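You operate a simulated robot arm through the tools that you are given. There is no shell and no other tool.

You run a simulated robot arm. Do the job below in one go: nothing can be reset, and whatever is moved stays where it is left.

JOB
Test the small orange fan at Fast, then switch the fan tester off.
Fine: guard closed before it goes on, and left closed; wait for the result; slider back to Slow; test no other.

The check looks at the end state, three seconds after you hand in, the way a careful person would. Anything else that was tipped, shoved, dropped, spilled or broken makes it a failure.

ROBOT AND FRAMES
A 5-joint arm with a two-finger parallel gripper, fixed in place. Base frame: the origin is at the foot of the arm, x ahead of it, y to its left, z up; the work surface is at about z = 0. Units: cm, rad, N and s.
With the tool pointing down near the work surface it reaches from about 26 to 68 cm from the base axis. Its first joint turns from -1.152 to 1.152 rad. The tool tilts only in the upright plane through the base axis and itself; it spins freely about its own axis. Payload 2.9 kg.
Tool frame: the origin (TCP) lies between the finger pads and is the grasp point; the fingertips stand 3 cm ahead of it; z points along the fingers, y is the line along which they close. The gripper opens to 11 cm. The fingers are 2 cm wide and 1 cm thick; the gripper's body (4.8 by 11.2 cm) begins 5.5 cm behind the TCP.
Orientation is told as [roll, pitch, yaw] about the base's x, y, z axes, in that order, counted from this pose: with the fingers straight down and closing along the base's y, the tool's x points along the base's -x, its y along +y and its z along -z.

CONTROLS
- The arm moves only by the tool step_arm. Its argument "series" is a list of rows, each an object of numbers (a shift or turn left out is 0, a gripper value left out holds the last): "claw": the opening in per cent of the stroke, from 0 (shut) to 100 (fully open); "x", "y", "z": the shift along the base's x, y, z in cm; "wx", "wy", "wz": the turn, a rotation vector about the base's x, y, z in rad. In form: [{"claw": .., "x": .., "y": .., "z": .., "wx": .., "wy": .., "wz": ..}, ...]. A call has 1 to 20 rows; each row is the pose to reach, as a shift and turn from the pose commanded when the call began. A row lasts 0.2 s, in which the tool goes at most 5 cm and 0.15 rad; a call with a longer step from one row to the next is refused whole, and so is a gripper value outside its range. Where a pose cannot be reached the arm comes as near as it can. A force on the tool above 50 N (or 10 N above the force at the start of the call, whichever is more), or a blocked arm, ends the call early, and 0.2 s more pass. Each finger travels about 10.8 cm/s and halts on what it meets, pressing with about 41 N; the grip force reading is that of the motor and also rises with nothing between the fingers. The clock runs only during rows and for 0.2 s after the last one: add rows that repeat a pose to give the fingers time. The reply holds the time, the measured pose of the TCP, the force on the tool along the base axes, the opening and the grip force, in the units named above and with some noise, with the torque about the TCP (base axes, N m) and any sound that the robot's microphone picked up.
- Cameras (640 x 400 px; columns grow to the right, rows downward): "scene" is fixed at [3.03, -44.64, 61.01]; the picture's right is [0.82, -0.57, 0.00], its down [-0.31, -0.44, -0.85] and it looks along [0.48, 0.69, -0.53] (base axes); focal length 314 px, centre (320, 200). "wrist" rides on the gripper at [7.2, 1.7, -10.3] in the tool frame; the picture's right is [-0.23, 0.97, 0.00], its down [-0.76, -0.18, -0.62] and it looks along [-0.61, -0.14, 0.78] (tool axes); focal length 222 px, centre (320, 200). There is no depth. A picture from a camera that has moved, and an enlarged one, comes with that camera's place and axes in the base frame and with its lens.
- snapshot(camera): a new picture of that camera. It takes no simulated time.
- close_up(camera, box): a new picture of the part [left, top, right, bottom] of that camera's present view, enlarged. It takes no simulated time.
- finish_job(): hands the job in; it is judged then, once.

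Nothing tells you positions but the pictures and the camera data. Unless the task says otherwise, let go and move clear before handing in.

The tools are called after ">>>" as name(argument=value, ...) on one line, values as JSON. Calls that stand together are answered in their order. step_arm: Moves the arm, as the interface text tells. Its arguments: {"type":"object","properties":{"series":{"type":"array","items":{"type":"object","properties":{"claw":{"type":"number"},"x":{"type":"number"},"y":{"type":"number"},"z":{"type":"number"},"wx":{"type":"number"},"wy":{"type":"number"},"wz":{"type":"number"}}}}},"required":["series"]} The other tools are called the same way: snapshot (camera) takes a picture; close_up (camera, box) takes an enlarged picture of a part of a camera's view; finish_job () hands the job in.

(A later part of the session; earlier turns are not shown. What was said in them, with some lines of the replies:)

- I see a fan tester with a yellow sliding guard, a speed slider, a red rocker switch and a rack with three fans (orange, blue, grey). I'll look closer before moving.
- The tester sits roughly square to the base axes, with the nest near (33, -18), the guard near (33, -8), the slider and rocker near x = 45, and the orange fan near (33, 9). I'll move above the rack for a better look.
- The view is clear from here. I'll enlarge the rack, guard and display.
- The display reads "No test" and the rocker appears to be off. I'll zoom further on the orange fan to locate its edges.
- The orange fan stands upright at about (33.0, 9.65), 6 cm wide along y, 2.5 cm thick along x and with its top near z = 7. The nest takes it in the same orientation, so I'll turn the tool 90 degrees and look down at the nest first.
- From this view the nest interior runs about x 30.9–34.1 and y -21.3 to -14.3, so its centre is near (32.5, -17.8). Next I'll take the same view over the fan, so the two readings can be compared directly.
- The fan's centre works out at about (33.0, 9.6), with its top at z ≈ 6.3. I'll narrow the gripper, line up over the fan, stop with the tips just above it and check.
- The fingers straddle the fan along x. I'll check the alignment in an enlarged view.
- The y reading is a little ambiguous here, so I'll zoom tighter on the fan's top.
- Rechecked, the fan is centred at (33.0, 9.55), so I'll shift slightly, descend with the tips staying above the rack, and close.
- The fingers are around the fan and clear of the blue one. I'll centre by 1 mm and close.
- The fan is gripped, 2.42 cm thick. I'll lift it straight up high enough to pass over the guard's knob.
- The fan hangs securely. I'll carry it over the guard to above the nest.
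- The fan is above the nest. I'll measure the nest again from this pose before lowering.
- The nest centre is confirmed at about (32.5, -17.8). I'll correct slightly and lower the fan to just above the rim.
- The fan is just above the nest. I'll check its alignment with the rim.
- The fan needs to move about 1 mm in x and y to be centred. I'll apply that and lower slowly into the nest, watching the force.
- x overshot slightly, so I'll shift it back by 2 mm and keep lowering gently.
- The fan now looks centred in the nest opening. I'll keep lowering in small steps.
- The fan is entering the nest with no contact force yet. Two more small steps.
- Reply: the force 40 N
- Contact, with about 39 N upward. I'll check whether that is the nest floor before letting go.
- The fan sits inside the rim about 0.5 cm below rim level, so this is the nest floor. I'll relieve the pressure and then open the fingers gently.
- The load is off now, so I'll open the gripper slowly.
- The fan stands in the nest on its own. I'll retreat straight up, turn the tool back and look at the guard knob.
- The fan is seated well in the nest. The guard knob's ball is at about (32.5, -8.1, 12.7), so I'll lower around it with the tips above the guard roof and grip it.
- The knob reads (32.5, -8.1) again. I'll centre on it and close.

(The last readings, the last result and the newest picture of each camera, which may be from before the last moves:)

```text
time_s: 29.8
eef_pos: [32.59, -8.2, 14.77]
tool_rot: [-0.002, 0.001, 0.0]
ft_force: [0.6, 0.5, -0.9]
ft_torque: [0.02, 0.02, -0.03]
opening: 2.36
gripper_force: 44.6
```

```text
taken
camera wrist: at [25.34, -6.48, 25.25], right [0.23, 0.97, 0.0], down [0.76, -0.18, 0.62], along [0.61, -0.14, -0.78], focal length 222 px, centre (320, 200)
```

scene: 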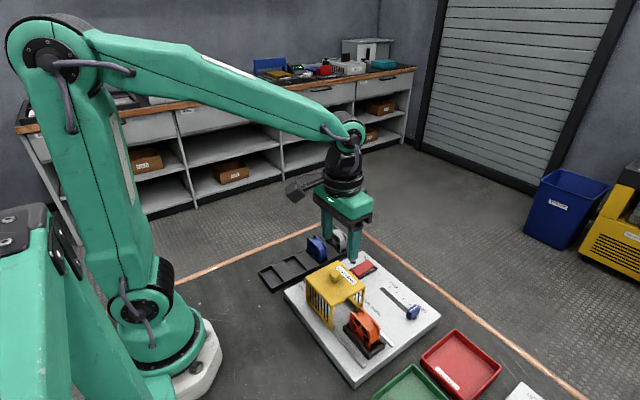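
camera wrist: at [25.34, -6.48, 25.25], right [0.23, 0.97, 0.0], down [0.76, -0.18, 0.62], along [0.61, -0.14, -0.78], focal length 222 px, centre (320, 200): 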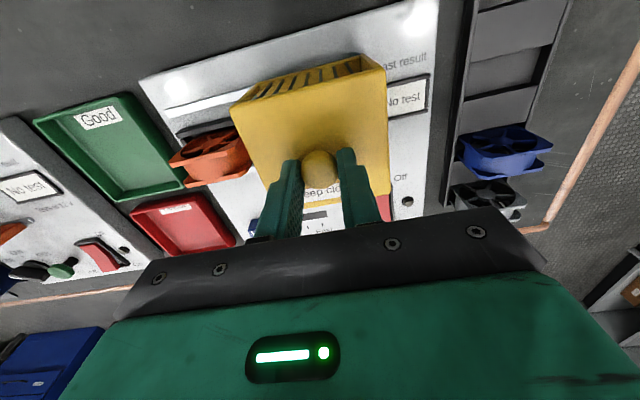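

The knob is held. I'll slide the guard toward -y and watch for resistance.

>>> step_arm(series=[{"y": -0.4}, {"y": -1.0}, {"y": -2.0}, {"y": -3.0}, {"y": -4.0}, {"y": -5.0}, {"y": -6.0}, {"y": -7.0}, {"y": -8.0}, {"y": -8.5}, {"y": -8.5}])

>>> snapshot(camera="wrist")

>>> close_up(camera="scene", box=[285, 225, 425, 365])

```text
time_s: 32.2
eef_pos: [32.7, -16.75, 14.78]
tool_rot: [0.002, 0.0, 0.002]
ft_force: [15.9, 0.5, -40.8]
ft_torque: [0.01, -0.16, 0.05]
opening: 2.35
gripper_force: 45.0
```

```text
taken
camera wrist: at [25.34, -15.02, 25.26], right [0.23, 0.97, 0.0], down [0.76, -0.18, 0.62], along [0.61, -0.14, -0.78], focal length 222 px, centre (320, 200)
```

wrist: 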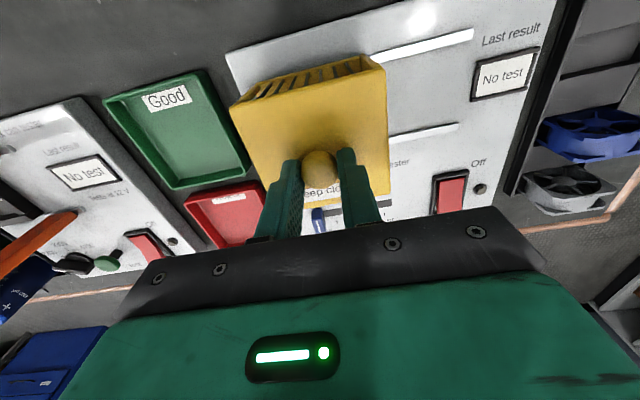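

```text
2.86 times, centred on (355, 295) of scene
camera zoom: at [3.05, -44.65, 61.0], right [0.82, -0.57, 0.0], down [-0.31, -0.44, -0.85], along [0.48, 0.69, -0.53], focal length 898 px, centre (220, -71)
```

zoom: 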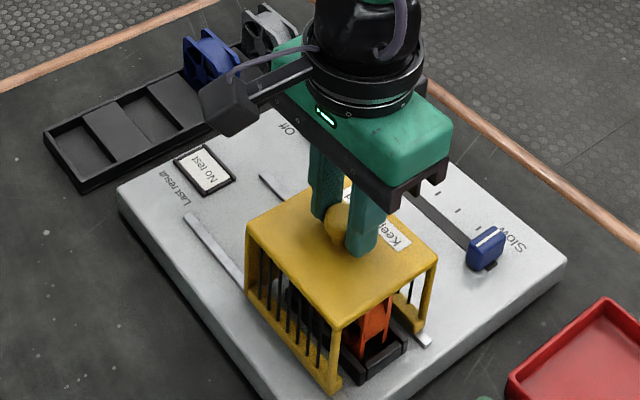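

The guard slid 8.5 cm, with some vertical strain from the rails. I'll ease that and continue slowly to the closed stop.

>>> step_arm(series=[{"x": 0.06, "z": -0.15}, {"x": 0.06, "z": -0.15}])

```text
time_s: 32.8
eef_pos: [32.74, -16.7, 14.89]
tool_rot: [0.004, 0.002, -0.001]
ft_force: [-6.0, -0.8, -19.7]
ft_torque: [-0.15, -0.89, -0.04]
opening: 2.36
gripper_force: 45.0
```

>>> step_arm(series=[{"x": -0.02, "y": -0.25, "z": -0.05}, {"x": -0.02, "y": -0.5, "z": -0.08}, {"x": -0.02, "y": -0.75, "z": -0.08}, {"x": -0.02, "y": -0.75, "z": -0.08}])

>>> close_up(camera="scene", box=[315, 265, 415, 365])

```text
time_s: 33.8
eef_pos: [32.71, -17.54, 14.8]
tool_rot: [-0.001, 0.002, -0.002]
ft_force: [-22.9, 0.6, 18.5]
ft_torque: [0.02, 0.53, 0.13]
opening: 2.38
gripper_force: 45.1
```

```text
4.00 times, centred on (365, 315) of scene
camera zoom: at [3.01, -44.64, 61.01], right [0.82, -0.57, 0.0], down [-0.31, -0.44, -0.85], along [0.48, 0.69, -0.53], focal length 1257 px, centre (140, -260)
```

zoom: 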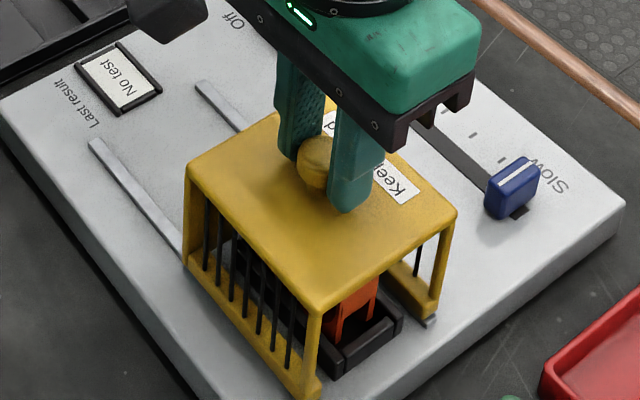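

Almost closed, with no end-stop force yet. I'll relax the side loads and continue.

>>> step_arm(series=[{"x": -0.07, "z": 0.06}, {"x": -0.07, "y": -0.2, "z": 0.06}, {"x": -0.07, "y": -0.4, "z": 0.06}, {"x": -0.07, "y": -0.4, "z": 0.06}])

```text
time_s: 34.8
eef_pos: [32.61, -17.96, 14.78]
tool_rot: [-0.003, -0.002, 0.001]
ft_force: [-8.0, 0.9, 24.1]
ft_torque: [0.1, 1.11, 0.05]
opening: 2.39
gripper_force: 44.7
```

>>> step_arm(series=[{"x": -0.03, "z": 0.08}, {"x": -0.03, "y": -0.2, "z": 0.08}, {"x": -0.03, "y": -0.4, "z": 0.08}, {"x": -0.03, "y": -0.4, "z": 0.08}])

>>> snapshot(camera="wrist")

>>> close_up(camera="scene", box=[315, 265, 415, 365])

```text
time_s: 35.8
eef_pos: [32.66, -17.98, 14.72]
tool_rot: [0.002, 0.004, 0.008]
ft_force: [0.8, 6.9, 1.0]
ft_torque: [0.07, -0.37, -0.15]
opening: 2.35
gripper_force: 44.9
stopped in row 4: the force on the tool passed its limit at 52 N (the readings are from after the stop); the commanded pose is now the measured one
```

```text
taken
camera wrist: at [25.38, -16.32, 25.28], right [0.22, 0.98, 0.0], down [0.77, -0.17, 0.62], along [0.61, -0.14, -0.78], focal length 222 px, centre (320, 200)
```

wrist: 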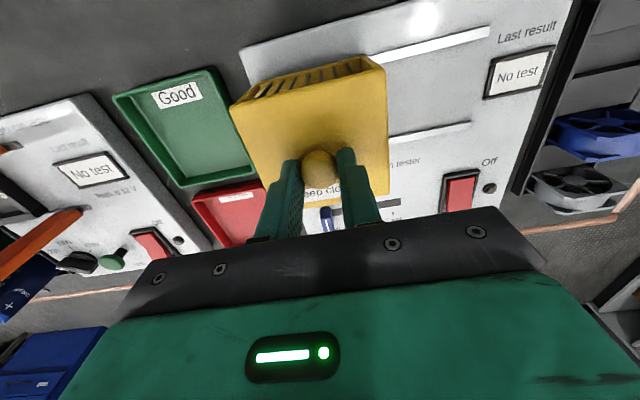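

```text
4.00 times, centred on (365, 315) of scene
camera zoom: at [3.02, -44.64, 61.01], right [0.82, -0.57, 0.0], down [-0.31, -0.44, -0.85], along [0.48, 0.69, -0.53], focal length 1257 px, centre (140, -260)
```

zoom: 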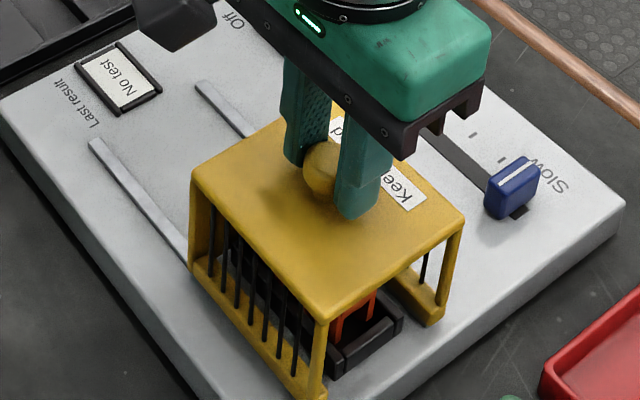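

The guard hit its end stop at y ≈ -18.0, with the nest and fan fully covered. I'll release the knob and rise clear.

>>> step_arm(series=[{"claw": 25}, {"claw": 35}, {"claw": 50}, {"claw": 60}, {"claw": 60}])

>>> step_arm(series=[{"claw": 60, "z": 1.5}, {"z": 4}, {"z": 7}, {"z": 9}, {"z": 9}])

>>> snapshot(camera="wrist")

>>> close_up(camera="scene", box=[285, 225, 445, 385])

```text
time_s: 37.0
eef_pos: [32.66, -17.96, 14.72]
tool_rot: [0.002, 0.004, 0.007]
ft_force: [-1.4, -1.3, -1.0]
ft_torque: [0.0, 0.01, 0.01]
opening: 6.61
gripper_force: 0.0
```

```text
time_s: 38.2
eef_pos: [32.73, -17.88, 23.9]
tool_rot: [0.003, 0.002, 0.006]
ft_force: [-0.1, -0.3, 0.4]
ft_torque: [-0.03, -0.03, 0.0]
opening: 6.61
gripper_force: 0.0
```

```text
taken
camera wrist: at [25.44, -16.2, 34.35], right [0.22, 0.98, 0.0], down [0.77, -0.17, 0.62], along [0.6, -0.14, -0.78], focal length 222 px, centre (320, 200)
```

wrist: 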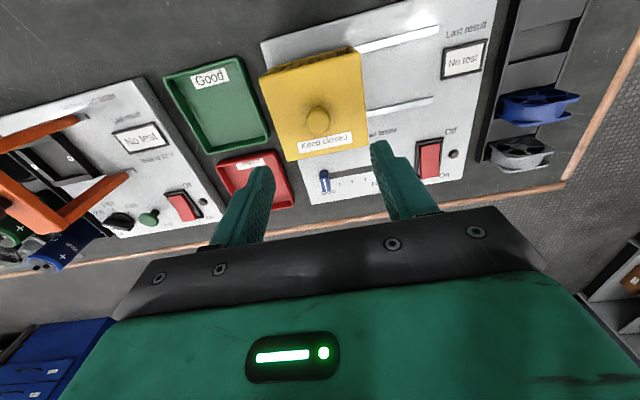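

```text
2.50 times, centred on (365, 305) of scene
camera zoom: at [3.03, -44.64, 61.01], right [0.82, -0.57, 0.0], down [-0.31, -0.44, -0.85], along [0.48, 0.69, -0.53], focal length 786 px, centre (208, -62)
```

zoom: 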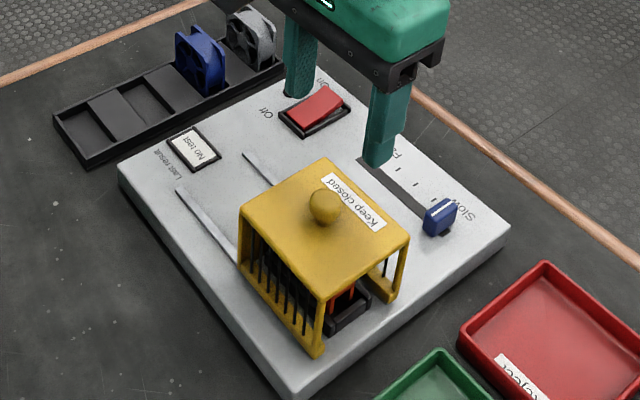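

The guard is closed over the fan. Next I'll move out over the slider to locate its knob.

>>> step_arm(series=[{"x": 3}, {"x": 6}, {"x": 9}, {"x": 11.3, "z": -2}, {"x": 11.3, "z": -4}, {"x": 11.3, "z": -4}])

>>> snapshot(camera="wrist")

>>> close_up(camera="wrist", box=[230, 40, 430, 160])

>>> close_up(camera="scene", box=[350, 250, 430, 320])

```text
time_s: 39.6
eef_pos: [43.84, -17.96, 19.9]
tool_rot: [0.002, 0.005, 0.006]
ft_force: [0.3, 0.3, 0.4]
ft_torque: [-0.03, 0.04, 0.0]
opening: 6.61
gripper_force: 0.1
```

```text
taken
camera wrist: at [36.59, -16.26, 30.39], right [0.22, 0.98, 0.0], down [0.76, -0.17, 0.62], along [0.61, -0.14, -0.78], focal length 222 px, centre (320, 200)
```

wrist: 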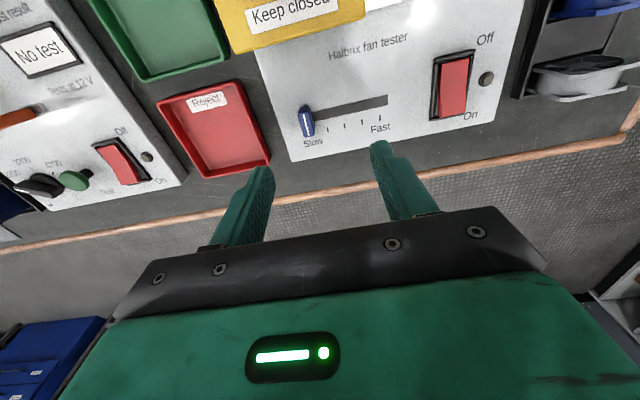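

```text
3.20 times, centred on (330, 100) of wrist
camera zoom: at [36.59, -16.26, 30.39], right [0.22, 0.98, 0.0], down [0.76, -0.17, 0.62], along [0.61, -0.14, -0.78], focal length 711 px, centre (288, 520)
```

zoom: 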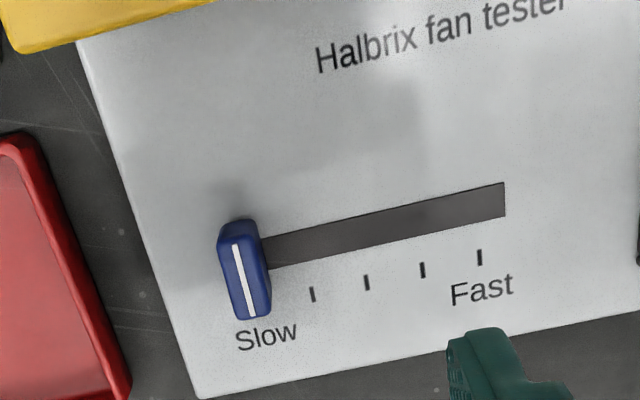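

```text
5.71 times, centred on (390, 285) of scene
camera zoom: at [3.03, -44.64, 61.01], right [0.82, -0.57, 0.0], down [-0.31, -0.44, -0.85], along [0.48, 0.69, -0.53], focal length 1796 px, centre (-80, -286)
```

zoom: 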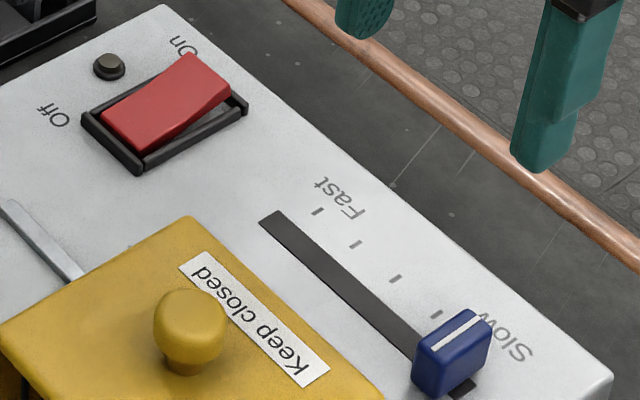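

The slider knob's top centre is at about (45.15, -19.8, 5.2), and the Fast tick is at y ≈ -11.0. I'll narrow the gripper and come down over the knob.

>>> step_arm(series=[{"claw": 34, "x": 0.65, "y": -0.9, "z": -2}, {"claw": 34, "x": 1.3, "y": -1.84, "z": -5}, {"x": 1.3, "y": -1.84, "z": -8}, {"x": 1.3, "y": -1.84, "z": -10.4}, {"x": 1.3, "y": -1.84, "z": -10.4}])

>>> snapshot(camera="wrist")

>>> close_up(camera="wrist", box=[230, 80, 410, 220])

>>> close_up(camera="scene", box=[350, 230, 450, 330])

```text
time_s: 40.8
eef_pos: [45.4, -19.82, 9.46]
tool_rot: [0.002, 0.003, 0.007]
ft_force: [-0.8, 0.4, -0.6]
ft_torque: [0.01, 0.01, 0.0]
opening: 3.75
gripper_force: 0.1
```

```text
taken
camera wrist: at [38.07, -18.14, 19.91], right [0.22, 0.98, 0.0], down [0.77, -0.17, 0.62], along [0.61, -0.14, -0.78], focal length 222 px, centre (320, 200)
```

wrist: 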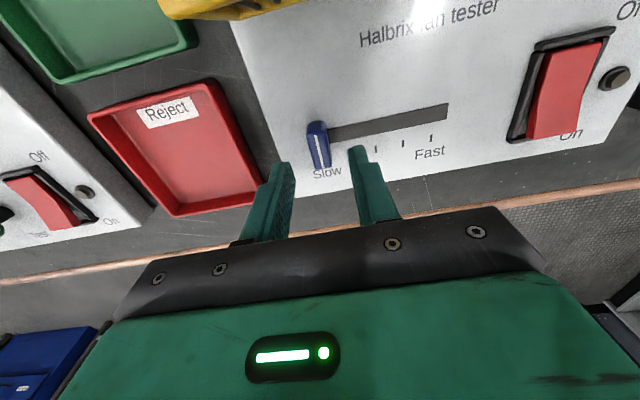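

```text
2.86 times, centred on (320, 150) of wrist
camera zoom: at [38.07, -18.14, 19.91], right [0.22, 0.98, 0.0], down [0.77, -0.17, 0.62], along [0.61, -0.14, -0.78], focal length 635 px, centre (320, 343)
```

zoom: 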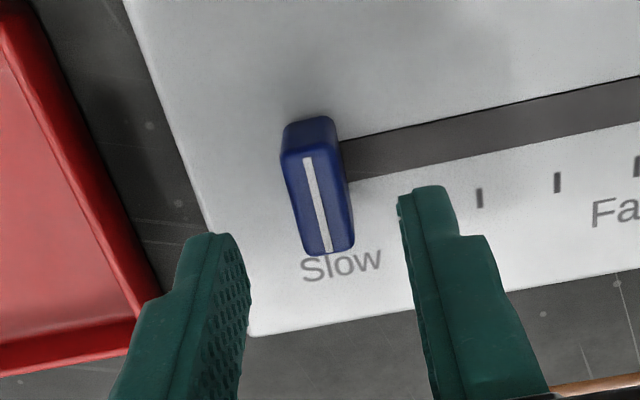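

```text
4.00 times, centred on (400, 280) of scene
camera zoom: at [3.03, -44.64, 61.01], right [0.82, -0.57, 0.0], down [-0.31, -0.44, -0.85], along [0.48, 0.69, -0.53], focal length 1257 px, centre (0, -120)
```

zoom: 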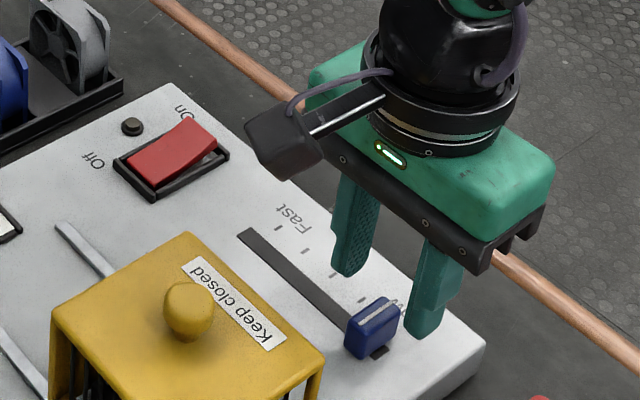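

The gripper is lined up with the knob. I'll lower so the tips stay above the panel, then close on it.

>>> step_arm(series=[{"claw": 34, "z": -1.2}, {"z": -2.4}, {"z": -3.2}, {"z": -3.2}, {"claw": 24, "z": -3.2}, {"claw": 14, "z": -3.2}, {"claw": 4, "z": -3.2}, {"claw": 0, "z": -3.2}, {"claw": 0, "z": -3.2}])

>>> snapshot(camera="wrist")

>>> close_up(camera="scene", box=[350, 230, 450, 330])

```text
time_s: 42.8
eef_pos: [45.17, -19.77, 6.18]
tool_rot: [0.001, 0.004, 0.007]
ft_force: [1.6, 13.0, 1.3]
ft_torque: [0.02, 0.06, -0.82]
opening: 1.38
gripper_force: 45.1
```

```text
taken
camera wrist: at [37.97, -18.11, 16.63], right [0.22, 0.98, 0.0], down [0.77, -0.17, 0.62], along [0.6, -0.14, -0.79], focal length 222 px, centre (320, 200)
```

wrist: 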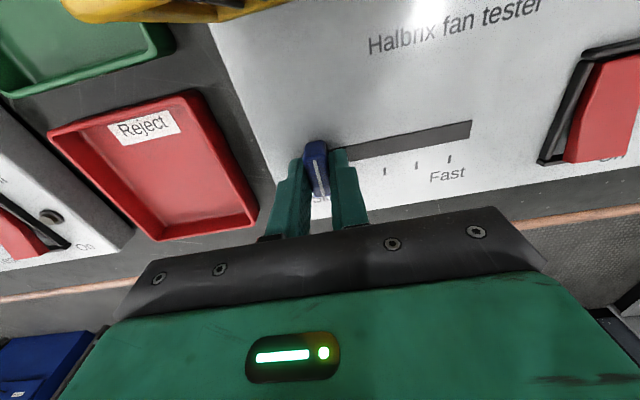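

```text
4.00 times, centred on (400, 280) of scene
camera zoom: at [3.03, -44.64, 61.01], right [0.82, -0.57, 0.0], down [-0.31, -0.44, -0.85], along [0.48, 0.69, -0.53], focal length 1257 px, centre (0, -120)
```

zoom: 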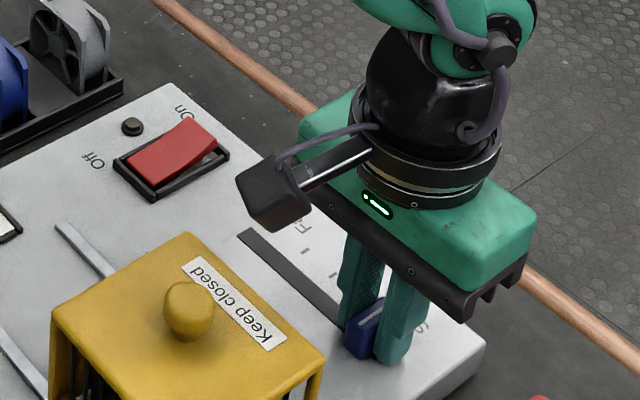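

The slider knob is held. I'll slide it toward Fast in moderate steps.

>>> step_arm(series=[{"y": 0.5}, {"y": 1.2}, {"y": 2.0}, {"y": 2.8}, {"y": 3.6}, {"y": 4.4}, {"y": 4.4}])

```text
time_s: 44.4
eef_pos: [45.21, -15.43, 6.04]
tool_rot: [0.001, 0.006, 0.008]
ft_force: [-10.1, -0.2, -1.8]
ft_torque: [-0.26, 0.2, -0.72]
opening: 1.36
gripper_force: 44.8
```

>>> step_arm(series=[{"x": -0.03, "y": 0.8}, {"x": -0.03, "y": 1.6}, {"x": -0.03, "y": 2.4}, {"x": -0.03, "y": 3.2}, {"x": -0.03, "y": 3.8}, {"x": -0.03, "y": 4.1}, {"x": -0.03, "y": 4.1}])

>>> snapshot(camera="wrist")

```text
time_s: 46.0
eef_pos: [45.22, -11.15, 6.17]
tool_rot: [0.003, 0.005, 0.006]
ft_force: [4.6, 0.9, -34.6]
ft_torque: [-0.19, -0.91, -0.73]
opening: 1.38
gripper_force: 45.0
```

```text
taken
camera wrist: at [37.98, -9.51, 16.64], right [0.22, 0.98, 0.0], down [0.77, -0.17, 0.62], along [0.6, -0.14, -0.79], focal length 222 px, centre (320, 200)
```

wrist: 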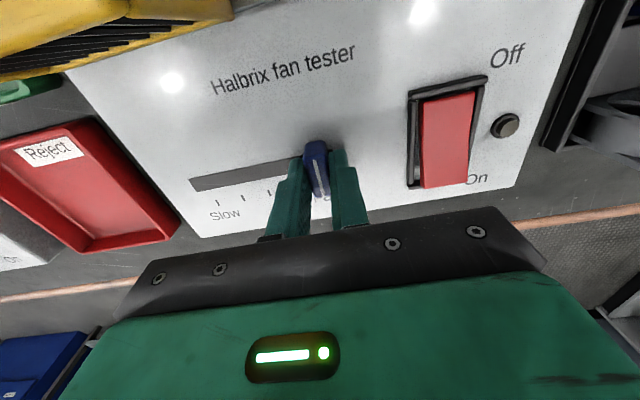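

Nearly at Fast. I'll relieve the vertical load and move on to the end stop.

>>> step_arm(series=[{"z": -0.12}, {"y": 0.15, "z": -0.12}, {"y": 0.3, "z": -0.12}, {"y": 0.3, "z": -0.12}])

```text
time_s: 47.0
eef_pos: [45.1, -11.27, 6.17]
tool_rot: [0.001, 0.003, 0.006]
ft_force: [-8.2, -13.4, -7.5]
ft_torque: [-0.35, 0.17, -0.35]
opening: 1.36
gripper_force: 45.5
```

The force in y is now -13 N, so it's likely at the stop. A small further push will confirm.

>>> step_arm(series=[{"y": 0.08}, {"y": 0.12}, {"y": 0.12}])

>>> close_up(camera="wrist", box=[180, 110, 400, 250])

```text
time_s: 47.8
eef_pos: [45.2, -11.16, 6.16]
tool_rot: [0.0, 0.0, 0.002]
ft_force: [-17.8, -41.1, 16.7]
ft_torque: [-0.81, 1.39, -0.07]
opening: 1.38
gripper_force: 44.8
```

```text
2.86 times, centred on (290, 180) of wrist
camera zoom: at [37.96, -9.43, 16.62], right [0.23, 0.97, 0.0], down [0.76, -0.18, 0.62], along [0.61, -0.14, -0.78], focal length 635 px, centre (406, 257)
```

zoom: 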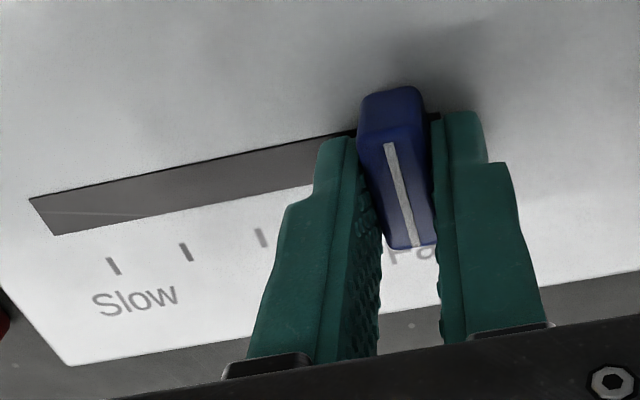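

That's the end stop, so the slider is at Fast. I'll relax the loads, release and lift off.

>>> step_arm(series=[{"x": -0.06, "y": -0.14, "z": 0.06}, {"x": -0.06, "y": -0.14, "z": 0.06}])

>>> step_arm(series=[{"claw": 16}, {"claw": 22}, {"claw": 30}, {"claw": 34}, {"claw": 34}, {"claw": 34, "z": 1.5}, {"z": 4}, {"z": 7}, {"z": 10}, {"z": 12}, {"z": 12}])

>>> snapshot(camera="wrist")

>>> close_up(camera="scene", box=[335, 230, 435, 330])

```text
time_s: 48.4
eef_pos: [45.17, -11.2, 6.12]
tool_rot: [0.0, -0.001, 0.003]
ft_force: [-4.2, -31.4, 5.6]
ft_torque: [-0.59, 0.97, -0.48]
opening: 1.37
gripper_force: 45.1
```

```text
time_s: 50.8
eef_pos: [44.96, -11.07, 17.9]
tool_rot: [-0.002, 0.003, 0.007]
ft_force: [0.1, -0.3, 0.2]
ft_torque: [-0.02, -0.02, 0.03]
opening: 3.76
gripper_force: 0.0
```

```text
taken
camera wrist: at [37.8, -9.39, 28.49], right [0.22, 0.98, 0.0], down [0.76, -0.17, 0.62], along [0.61, -0.14, -0.78], focal length 222 px, centre (320, 200)
```

wrist: 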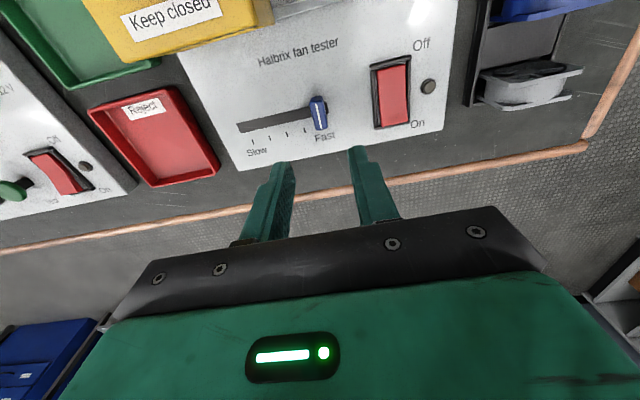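

```text
4.00 times, centred on (385, 280) of scene
camera zoom: at [3.03, -44.64, 61.01], right [0.82, -0.57, 0.0], down [-0.31, -0.44, -0.85], along [0.48, 0.69, -0.53], focal length 1257 px, centre (60, -120)
```

zoom: 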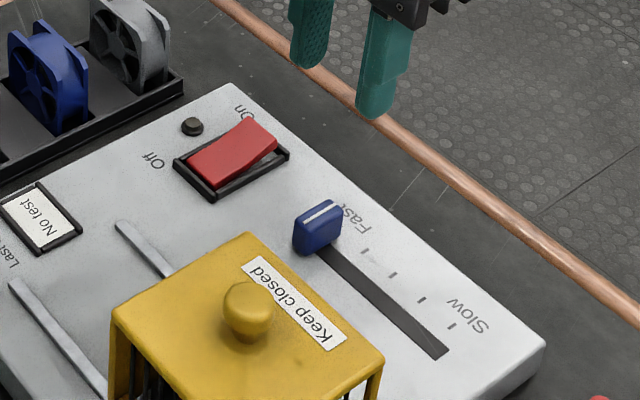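

The slider rests at Fast. Now I'll zoom in on the rocker switch to find its On end.

>>> close_up(camera="wrist", box=[340, 30, 460, 140])

>>> close_up(camera="scene", box=[370, 250, 420, 290])

>>> close_up(camera="scene", box=[335, 245, 415, 290])

```text
3.64 times, centred on (400, 85) of wrist
camera zoom: at [37.8, -9.39, 28.49], right [0.22, 0.98, 0.0], down [0.76, -0.17, 0.62], along [0.61, -0.14, -0.78], focal length 808 px, centre (29, 618)
```

zoom: 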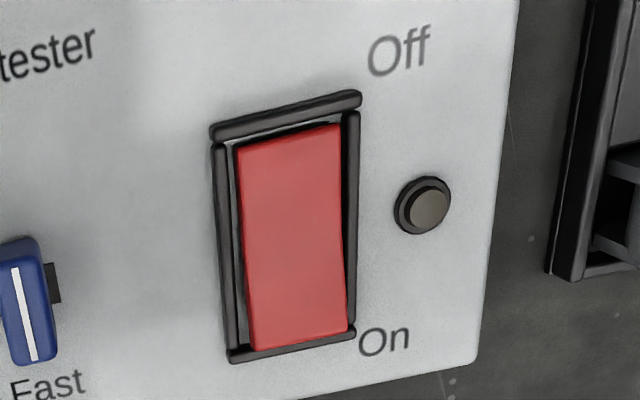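

```text
10.00 times, centred on (395, 270) of scene
camera zoom: at [3.03, -44.64, 61.01], right [0.82, -0.57, 0.0], down [-0.31, -0.44, -0.85], along [0.48, 0.69, -0.53], focal length 3142 px, centre (-430, -500)
```

zoom: 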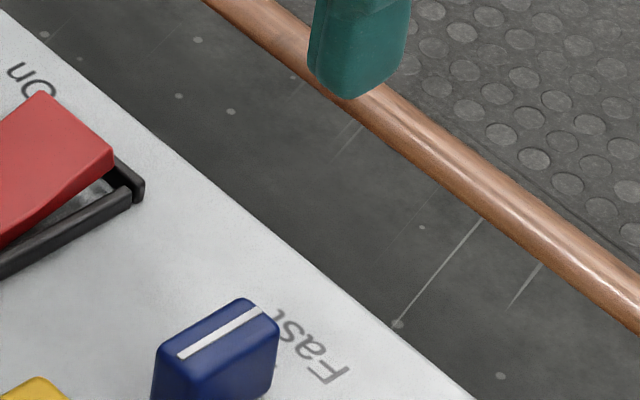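

```text
8.00 times, centred on (375, 268) of scene
camera zoom: at [3.03, -44.64, 61.01], right [0.82, -0.57, 0.0], down [-0.31, -0.44, -0.85], along [0.48, 0.69, -0.53], focal length 2514 px, centre (-120, -340)
```

zoom: 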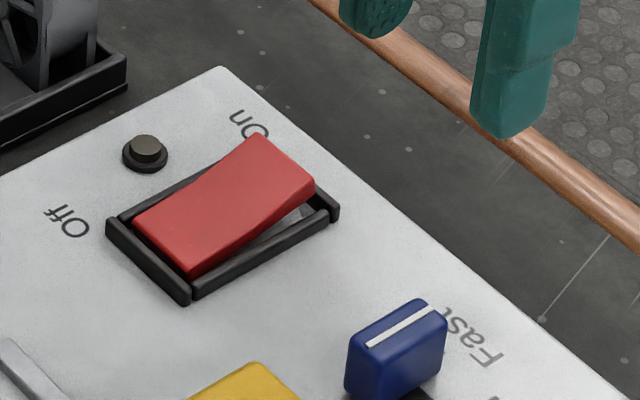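

The rocker spans x 42.8–48 at y ≈ -3.25, with its On end raised. I'll close the fingers and come down above the On end near x = 47.2.

>>> step_arm(series=[{"claw": 20, "x": 0.7, "y": 2.6}, {"claw": 10, "x": 1.5, "y": 5.2}, {"claw": 0, "x": 2.25, "y": 7.8}, {"claw": 0, "x": 2.25, "y": 7.8, "z": -3}, {"claw": 0, "x": 2.25, "y": 7.8, "z": -6}, {"claw": 0, "x": 2.25, "y": 7.8, "z": -9}, {"claw": 0, "x": 2.25, "y": 7.8, "z": -9}])

>>> snapshot(camera="wrist")

>>> close_up(camera="scene", box=[335, 225, 415, 290])

```text
time_s: 52.4
eef_pos: [47.37, -3.43, 9.32]
tool_rot: [0.0, 0.004, 0.008]
ft_force: [0.6, 0.3, 0.8]
ft_torque: [0.01, 0.01, 0.0]
opening: 0.01
gripper_force: 37.4
```

```text
taken
camera wrist: at [40.17, -1.83, 19.77], right [0.22, 0.98, 0.0], down [0.77, -0.17, 0.62], along [0.61, -0.14, -0.78], focal length 222 px, centre (320, 200)
```

wrist: 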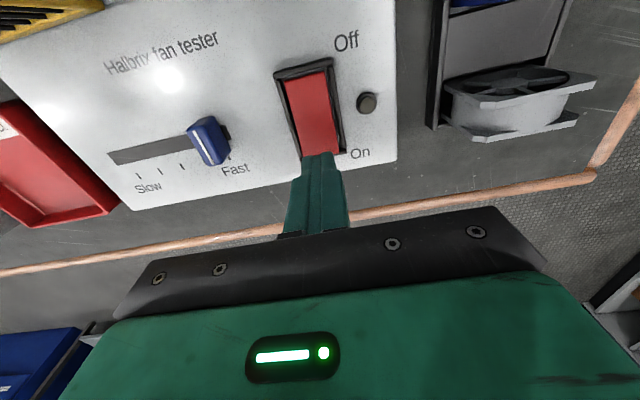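

```text
6.15 times, centred on (375, 258) of scene
camera zoom: at [3.03, -44.64, 61.01], right [0.82, -0.57, 0.0], down [-0.31, -0.44, -0.85], along [0.48, 0.69, -0.53], focal length 1934 px, centre (-18, -154)
```

zoom: 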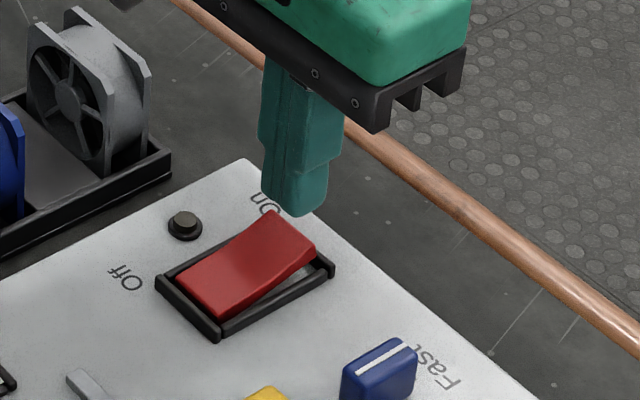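

The fingertips are right above the On end. I'll shift 2 mm in y and press down gently.

>>> step_arm(series=[{"claw": 0, "x": -0.1, "y": 0.2, "z": -0.6}, {"x": -0.1, "y": 0.2, "z": -1.2}, {"x": -0.1, "y": 0.2, "z": -1.8}, {"x": -0.1, "y": 0.2, "z": -2.1}, {"x": -0.1, "y": 0.2, "z": -2.4}])

>>> close_up(camera="scene", box=[335, 225, 415, 290])

```text
time_s: 53.6
eef_pos: [47.44, -3.06, 6.96]
tool_rot: [0.001, -0.001, 0.008]
ft_force: [-8.1, -3.9, 36.6]
ft_torque: [-0.11, 0.62, 0.07]
opening: 0.0
gripper_force: 37.8
heard: click
```

```text
6.15 times, centred on (375, 258) of scene
camera zoom: at [3.0, -44.64, 61.01], right [0.82, -0.57, 0.0], down [-0.31, -0.44, -0.85], along [0.48, 0.69, -0.53], focal length 1934 px, centre (-18, -154)
```

zoom: 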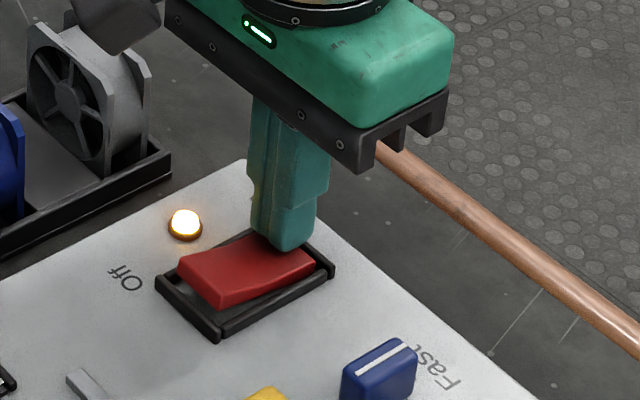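

A click sounded and the lamp is lit, so the tester is on. I'll lift off and watch the result display.

>>> step_arm(series=[{"z": 1.5}, {"z": 4}, {"z": 6}, {"z": 6}, {"z": 6}])

>>> close_up(camera="scene", box=[290, 240, 430, 360])

>>> close_up(camera="scene", box=[310, 260, 350, 290])

```text
time_s: 54.8
eef_pos: [47.13, -3.21, 12.57]
tool_rot: [0.001, 0.004, 0.008]
ft_force: [0.0, -0.7, -0.8]
ft_torque: [-0.01, 0.02, 0.01]
opening: 0.0
gripper_force: 37.9
```

```text
3.33 times, centred on (360, 300) of scene
camera zoom: at [3.03, -44.64, 61.01], right [0.82, -0.57, 0.0], down [-0.31, -0.44, -0.85], along [0.48, 0.69, -0.53], focal length 1048 px, centre (187, -133)
```

zoom: 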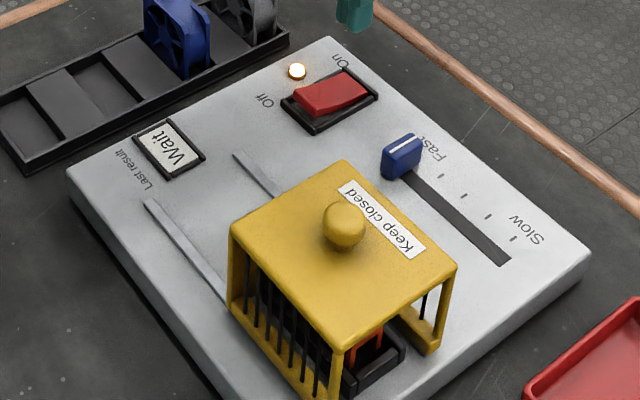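

```text
13.33 times, centred on (330, 275) of scene
camera zoom: at [3.03, -44.64, 61.01], right [0.82, -0.57, 0.0], down [-0.31, -0.44, -0.85], along [0.48, 0.69, -0.53], focal length 4190 px, centre (187, -800)
```

zoom: 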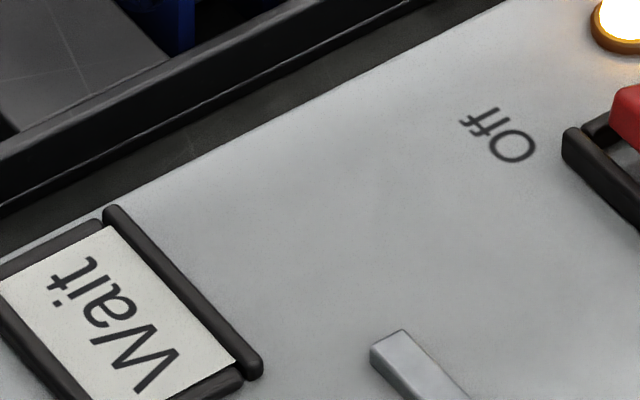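

The display reads "Wait". I'll move above the Off end without touching anything and let time pass.

>>> step_arm(series=[{"x": -1.8}, {"x": -3.5}, {"x": -3.5}, {"x": -3.5}, {"x": -3.5}, {"x": -3.5}, {"x": -3.5}, {"x": -3.5}, {"x": -3.5}, {"x": -3.5}, {"x": -3.5}, {"x": -3.5}])

>>> close_up(camera="scene", box=[290, 240, 430, 360])

```text
time_s: 57.4
eef_pos: [43.69, -3.08, 12.78]
tool_rot: [0.001, 0.004, 0.008]
ft_force: [0.7, 0.9, 0.8]
ft_torque: [-0.02, -0.02, 0.04]
opening: 0.0
gripper_force: 37.1
```

```text
3.33 times, centred on (360, 300) of scene
camera zoom: at [3.03, -44.64, 61.01], right [0.82, -0.57, 0.0], down [-0.31, -0.44, -0.85], along [0.48, 0.69, -0.53], focal length 1048 px, centre (187, -133)
```

zoom: 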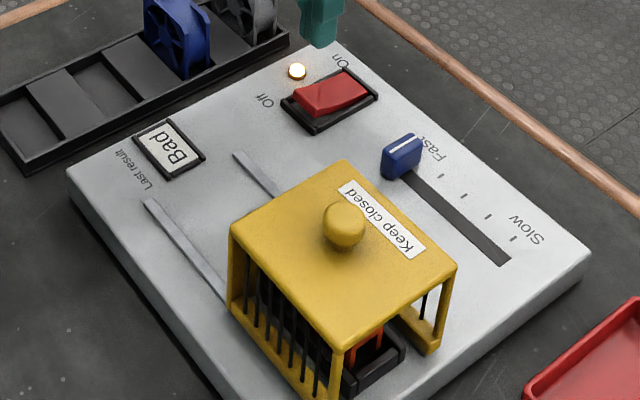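

The display now shows the result, "Bad". I'll wait a moment to be sure it's final and check the Off end's position.

>>> step_arm(series=[{}, {}, {}, {}, {}, {}, {}, {}])

>>> close_up(camera="scene", box=[310, 235, 400, 300])

>>> snapshot(camera="wrist")

```text
time_s: 59.2
eef_pos: [43.76, -3.07, 12.8]
tool_rot: [0.001, 0.005, 0.008]
ft_force: [0.2, 0.3, -0.6]
ft_torque: [-0.01, 0.03, -0.03]
opening: 0.01
gripper_force: 38.0
```

```text
6.15 times, centred on (355, 268) of scene
camera zoom: at [3.03, -44.64, 61.01], right [0.82, -0.57, 0.0], down [-0.31, -0.44, -0.85], along [0.48, 0.69, -0.53], focal length 1934 px, centre (105, -215)
```

zoom: 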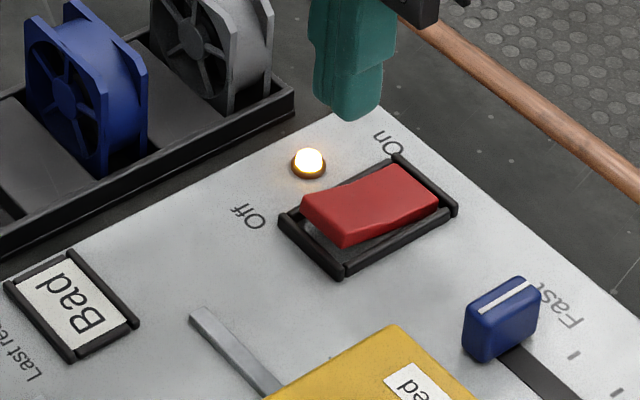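

```text
taken
camera wrist: at [36.46, -1.42, 23.24], right [0.22, 0.98, 0.0], down [0.77, -0.17, 0.62], along [0.61, -0.14, -0.78], focal length 222 px, centre (320, 200)
```

wrist: 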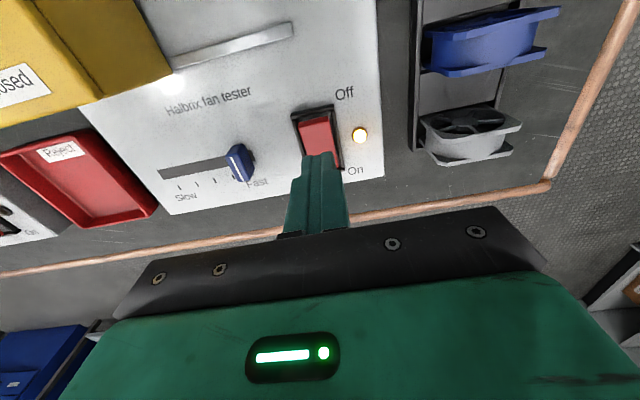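

"Bad" is stable, so the test is complete. Now I'll press the Off end.

>>> step_arm(series=[{"claw": 0, "x": -0.2, "y": -0.15, "z": -2}, {"x": -0.2, "y": -0.15, "z": -4}, {"x": -0.2, "y": -0.15, "z": -5}, {"x": -0.2, "y": -0.15, "z": -5.4}, {"x": -0.2, "y": -0.15, "z": -5.7}, {"x": -0.2, "y": -0.15, "z": -5.9}])

>>> close_up(camera="scene", box=[310, 235, 400, 300])

```text
time_s: 60.7
eef_pos: [43.39, -3.06, 7.23]
tool_rot: [0.0, 0.003, 0.008]
ft_force: [-2.9, 1.6, 4.6]
ft_torque: [0.01, 0.01, -0.02]
opening: 0.0
gripper_force: 37.3
heard: click
stopped in row 6: the force on the tool passed its limit at 53 N (the readings are from after the stop); the commanded pose is now the measured one
```

```text
6.15 times, centred on (355, 268) of scene
camera zoom: at [3.03, -44.64, 61.01], right [0.82, -0.57, 0.0], down [-0.31, -0.44, -0.85], along [0.48, 0.69, -0.53], focal length 1934 px, centre (105, -215)
```

zoom: 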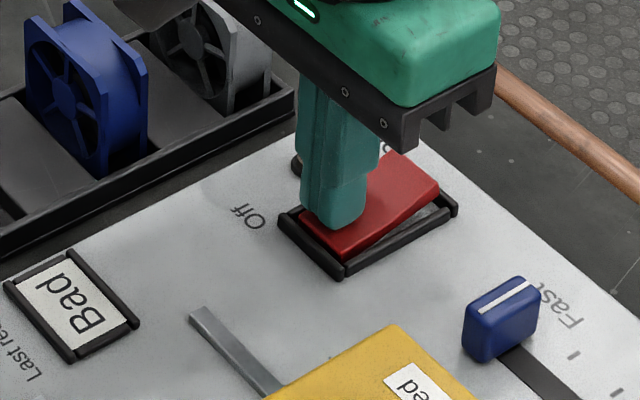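

The Off end clicked down. I'll raise, open the fingers and go back above the slider knob.

>>> step_arm(series=[{"claw": 0, "z": 1.5}, {"z": 4}, {"z": 7}, {"z": 9, "x": 0.3}, {"claw": 15, "x": 0.8, "y": -2.5, "z": 10}, {"claw": 34, "x": 1.3, "y": -5.5, "z": 10}, {"claw": 34, "x": 1.75, "y": -8.0, "z": 10}, {"claw": 34, "x": 1.75, "y": -8.0, "z": 10}])

>>> snapshot(camera="wrist")

>>> close_up(camera="wrist", box=[220, 60, 440, 200])

>>> close_up(camera="scene", box=[310, 235, 420, 315])

```text
time_s: 62.5
eef_pos: [45.31, -11.15, 17.08]
tool_rot: [0.002, 0.003, 0.008]
ft_force: [0.2, -0.6, 0.1]
ft_torque: [-0.01, 0.02, 0.01]
opening: 3.73
gripper_force: 0.1
```

```text
taken
camera wrist: at [38.12, -9.45, 27.54], right [0.22, 0.98, 0.0], down [0.77, -0.17, 0.62], along [0.6, -0.14, -0.78], focal length 222 px, centre (320, 200)
```

wrist: 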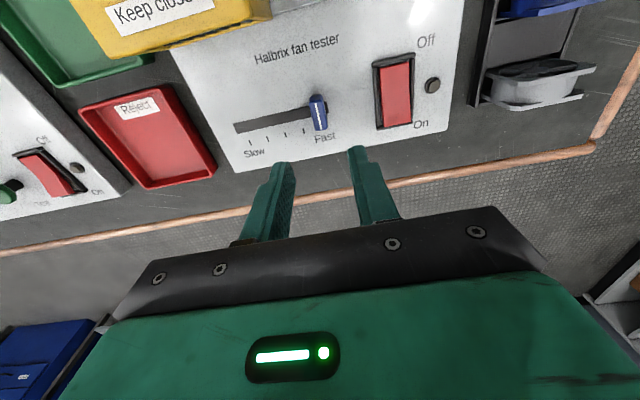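

```text
2.86 times, centred on (330, 130) of wrist
camera zoom: at [38.12, -9.45, 27.54], right [0.22, 0.98, 0.0], down [0.77, -0.17, 0.62], along [0.6, -0.14, -0.78], focal length 635 px, centre (291, 400)
```

zoom: 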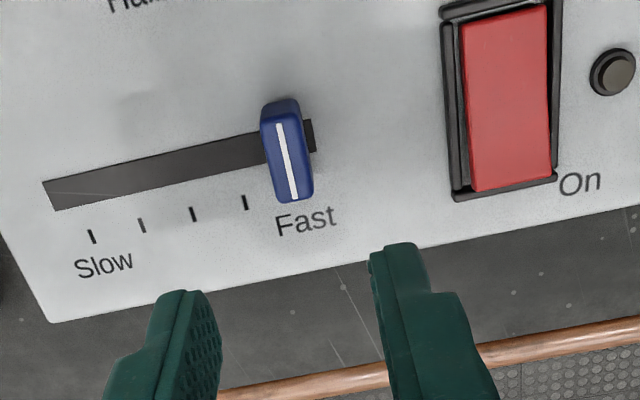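

```text
5.00 times, centred on (365, 275) of scene
camera zoom: at [3.03, -44.64, 61.01], right [0.82, -0.57, 0.0], down [-0.31, -0.44, -0.85], along [0.48, 0.69, -0.53], focal length 1571 px, centre (95, -175)
```

zoom: 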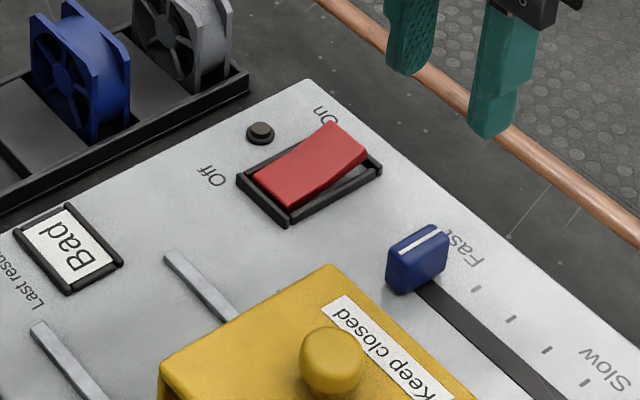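

The lamp is out and the rocker is at Off. The slider knob is at (45.2, -11.15), so I'll descend over it and grip.

>>> step_arm(series=[{"claw": 34, "x": -0.1, "y": -0.05, "z": -3}, {"x": -0.1, "y": -0.05, "z": -6.5}, {"x": -0.1, "y": -0.05, "z": -9}, {"x": -0.1, "y": -0.05, "z": -10.2}, {"x": -0.1, "y": -0.05, "z": -10.9}, {"x": -0.1, "y": -0.05, "z": -10.9}, {"claw": 24, "x": -0.1, "y": -0.05, "z": -10.9}, {"claw": 14, "x": -0.1, "y": -0.05, "z": -10.9}, {"claw": 4, "x": -0.1, "y": -0.05, "z": -10.9}, {"claw": 0, "x": -0.1, "y": -0.05, "z": -10.9}, {"claw": 0, "x": -0.1, "y": -0.05, "z": -10.9}])

>>> snapshot(camera="wrist")

```text
time_s: 64.9
eef_pos: [45.26, -11.1, 6.03]
tool_rot: [-0.001, 0.004, 0.005]
ft_force: [-2.1, -30.9, -7.3]
ft_torque: [-0.67, -0.24, -0.57]
opening: 1.39
gripper_force: 44.8
```

```text
taken
camera wrist: at [37.95, -9.47, 16.57], right [0.22, 0.97, 0.0], down [0.76, -0.17, 0.62], along [0.61, -0.14, -0.78], focal length 222 px, centre (320, 200)
```

wrist: 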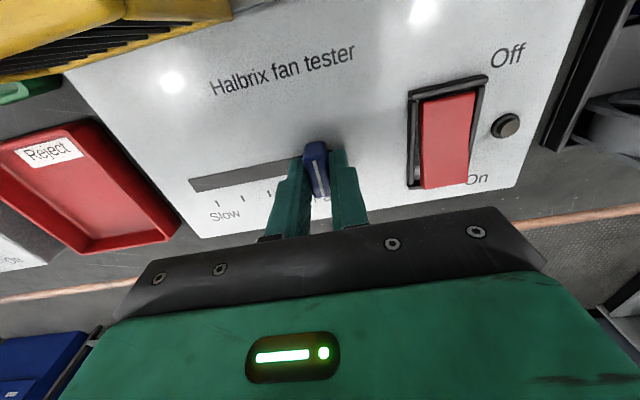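

Knob held; I'll slide it back toward Slow in two stages.

>>> step_arm(series=[{"y": -0.5}, {"y": -1.2}, {"y": -2.0}, {"y": -2.8}, {"y": -3.6}, {"y": -4.4}, {"y": -4.4}])

```text
time_s: 66.5
eef_pos: [45.27, -15.67, 6.1]
tool_rot: [-0.001, 0.003, 0.009]
ft_force: [11.4, 1.3, -1.7]
ft_torque: [-0.1, -0.83, -0.79]
opening: 1.37
gripper_force: 44.8
```

>>> step_arm(series=[{"x": 0.03, "y": -0.8}, {"x": 0.03, "y": -1.6}, {"x": 0.03, "y": -2.4}, {"x": 0.03, "y": -3.2}, {"x": 0.03, "y": -3.8}, {"x": 0.03, "y": -4.1}, {"x": 0.03, "y": -4.1}])

```text
time_s: 68.1
eef_pos: [45.16, -19.72, 6.11]
tool_rot: [0.0, -0.002, 0.009]
ft_force: [26.3, 2.4, -21.4]
ft_torque: [0.13, -0.51, -0.8]
opening: 1.38
gripper_force: 44.7
```

Close to Slow. I'll relieve the side loads and find the end stop.

>>> step_arm(series=[{"x": 0.09, "z": -0.07}, {"x": 0.09, "y": -0.12, "z": -0.07}, {"x": 0.09, "y": -0.22, "z": -0.07}, {"x": 0.09, "y": -0.22, "z": -0.07}])

```text
time_s: 69.1
eef_pos: [45.12, -19.79, 6.11]
tool_rot: [0.002, 0.003, 0.008]
ft_force: [7.3, 8.5, -1.0]
ft_torque: [-0.09, -0.47, -0.9]
opening: 1.37
gripper_force: 44.9
```

>>> step_arm(series=[{"x": 0.03, "y": -0.08}, {"x": 0.03, "y": -0.14}, {"x": 0.03, "y": -0.14}])

>>> close_up(camera="wrist", box=[240, 100, 480, 250])

```text
time_s: 69.9
eef_pos: [45.23, -19.79, 6.14]
tool_rot: [0.004, 0.008, 0.01]
ft_force: [-2.7, 36.6, 16.1]
ft_torque: [0.35, -0.47, -0.81]
opening: 1.4
gripper_force: 44.9
```

```text
2.67 times, centred on (360, 175) of wrist
camera zoom: at [37.96, -18.16, 16.63], right [0.22, 0.98, 0.0], down [0.77, -0.17, 0.62], along [0.6, -0.13, -0.79], focal length 592 px, centre (213, 267)
```

zoom: 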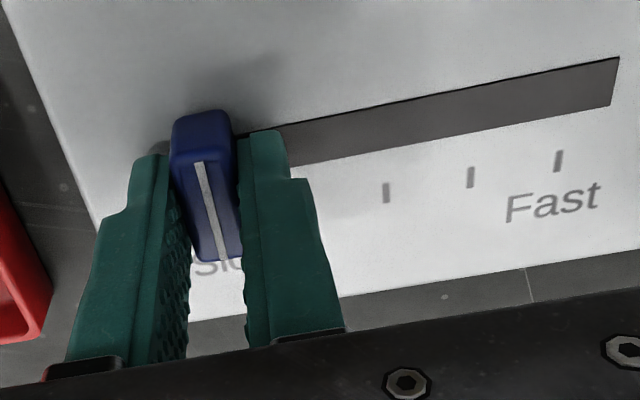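

The slider is at the Slow end stop. I'll relax, release and lift clear.

>>> step_arm(series=[{"y": 0.1, "z": 0.05}, {"y": 0.1, "z": 0.05}])

>>> step_arm(series=[{"claw": 16}, {"claw": 22}, {"claw": 30}, {"claw": 34}, {"claw": 34}, {"claw": 34, "z": 1.5}, {"z": 4}, {"z": 7}, {"z": 10.5}, {"z": 14}, {"z": 17}, {"z": 17}])

>>> snapshot(camera="wrist")

>>> close_up(camera="scene", box=[280, 230, 440, 370])

>>> snapshot(camera="scene")

```text
time_s: 70.5
eef_pos: [45.18, -19.76, 6.18]
tool_rot: [0.003, 0.007, 0.01]
ft_force: [-6.3, 31.9, 15.0]
ft_torque: [0.32, 0.22, -0.7]
opening: 1.37
gripper_force: 45.3
```

```text
time_s: 73.1
eef_pos: [45.34, -19.95, 23.19]
tool_rot: [0.002, 0.003, 0.01]
ft_force: [0.9, 0.3, 0.7]
ft_torque: [-0.02, 0.04, -0.01]
opening: 3.74
gripper_force: 0.1
```

```text
taken
camera wrist: at [38.05, -18.32, 33.73], right [0.22, 0.98, 0.0], down [0.77, -0.17, 0.62], along [0.61, -0.14, -0.78], focal length 222 px, centre (320, 200)
```

wrist: 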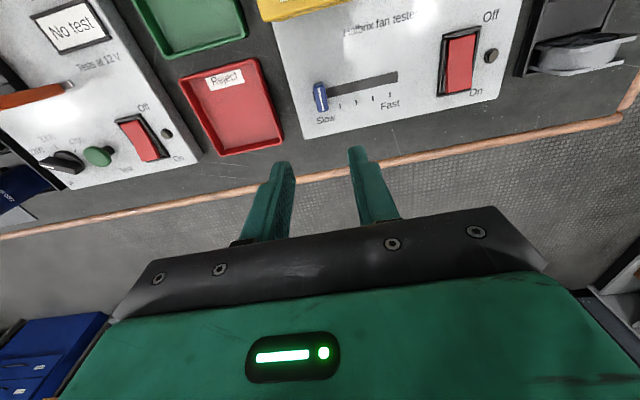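

```text
2.86 times, centred on (360, 300) of scene
camera zoom: at [3.03, -44.64, 61.01], right [0.82, -0.57, 0.0], down [-0.31, -0.44, -0.85], along [0.48, 0.69, -0.53], focal length 898 px, centre (206, -86)
```

zoom: 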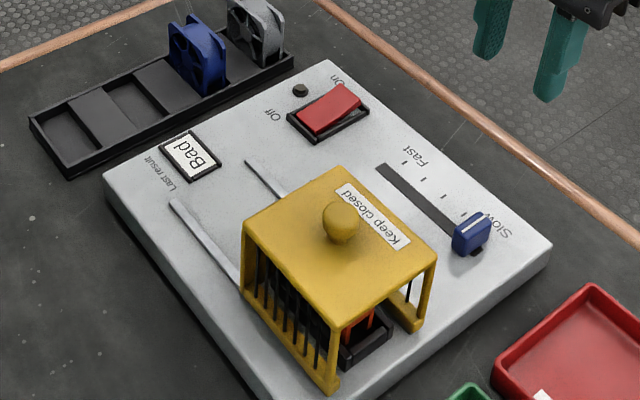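

```text
taken
```

scene: 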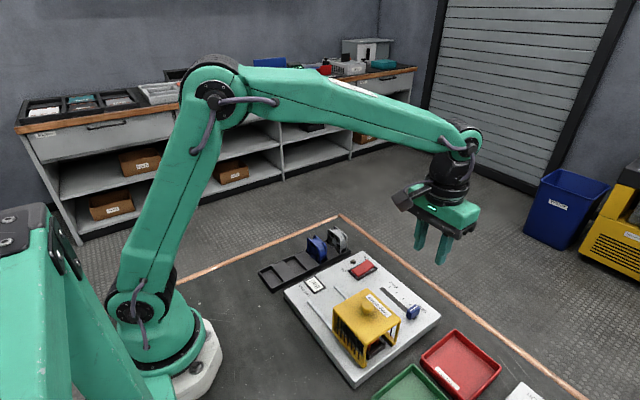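

All steps are done:
- **Fan:** the orange fan is in the nest under the closed guard, and its result at Fast was "Bad".
- **Tester:** the switch is at Off with the lamp out, and the slider is back at Slow.
- **Arm and other fans:** the blue and grey fans are untouched in the rack, and the arm is clear.

I'm handing the job in.

>>> finish_job()

```text
The job is handed in.
```

I tested the orange fan at Fast, and the tester's result was "Bad". The job is handed in.

- **Guard:** it was closed before the tester went on and is still closed, with the orange fan inside.
- **Result:** the display went from "Wait" to "Bad". I waited until it was steady before switching off.
- **Tester:** the switch is at Off, the lamp is out, and the slider is back at Slow.
- **Other fans:** the blue and grey fans stayed in the rack and were not tested.

I let go of everything and left the arm raised clear of the tester. I saw nothing tipped or shoved in the last pictures.
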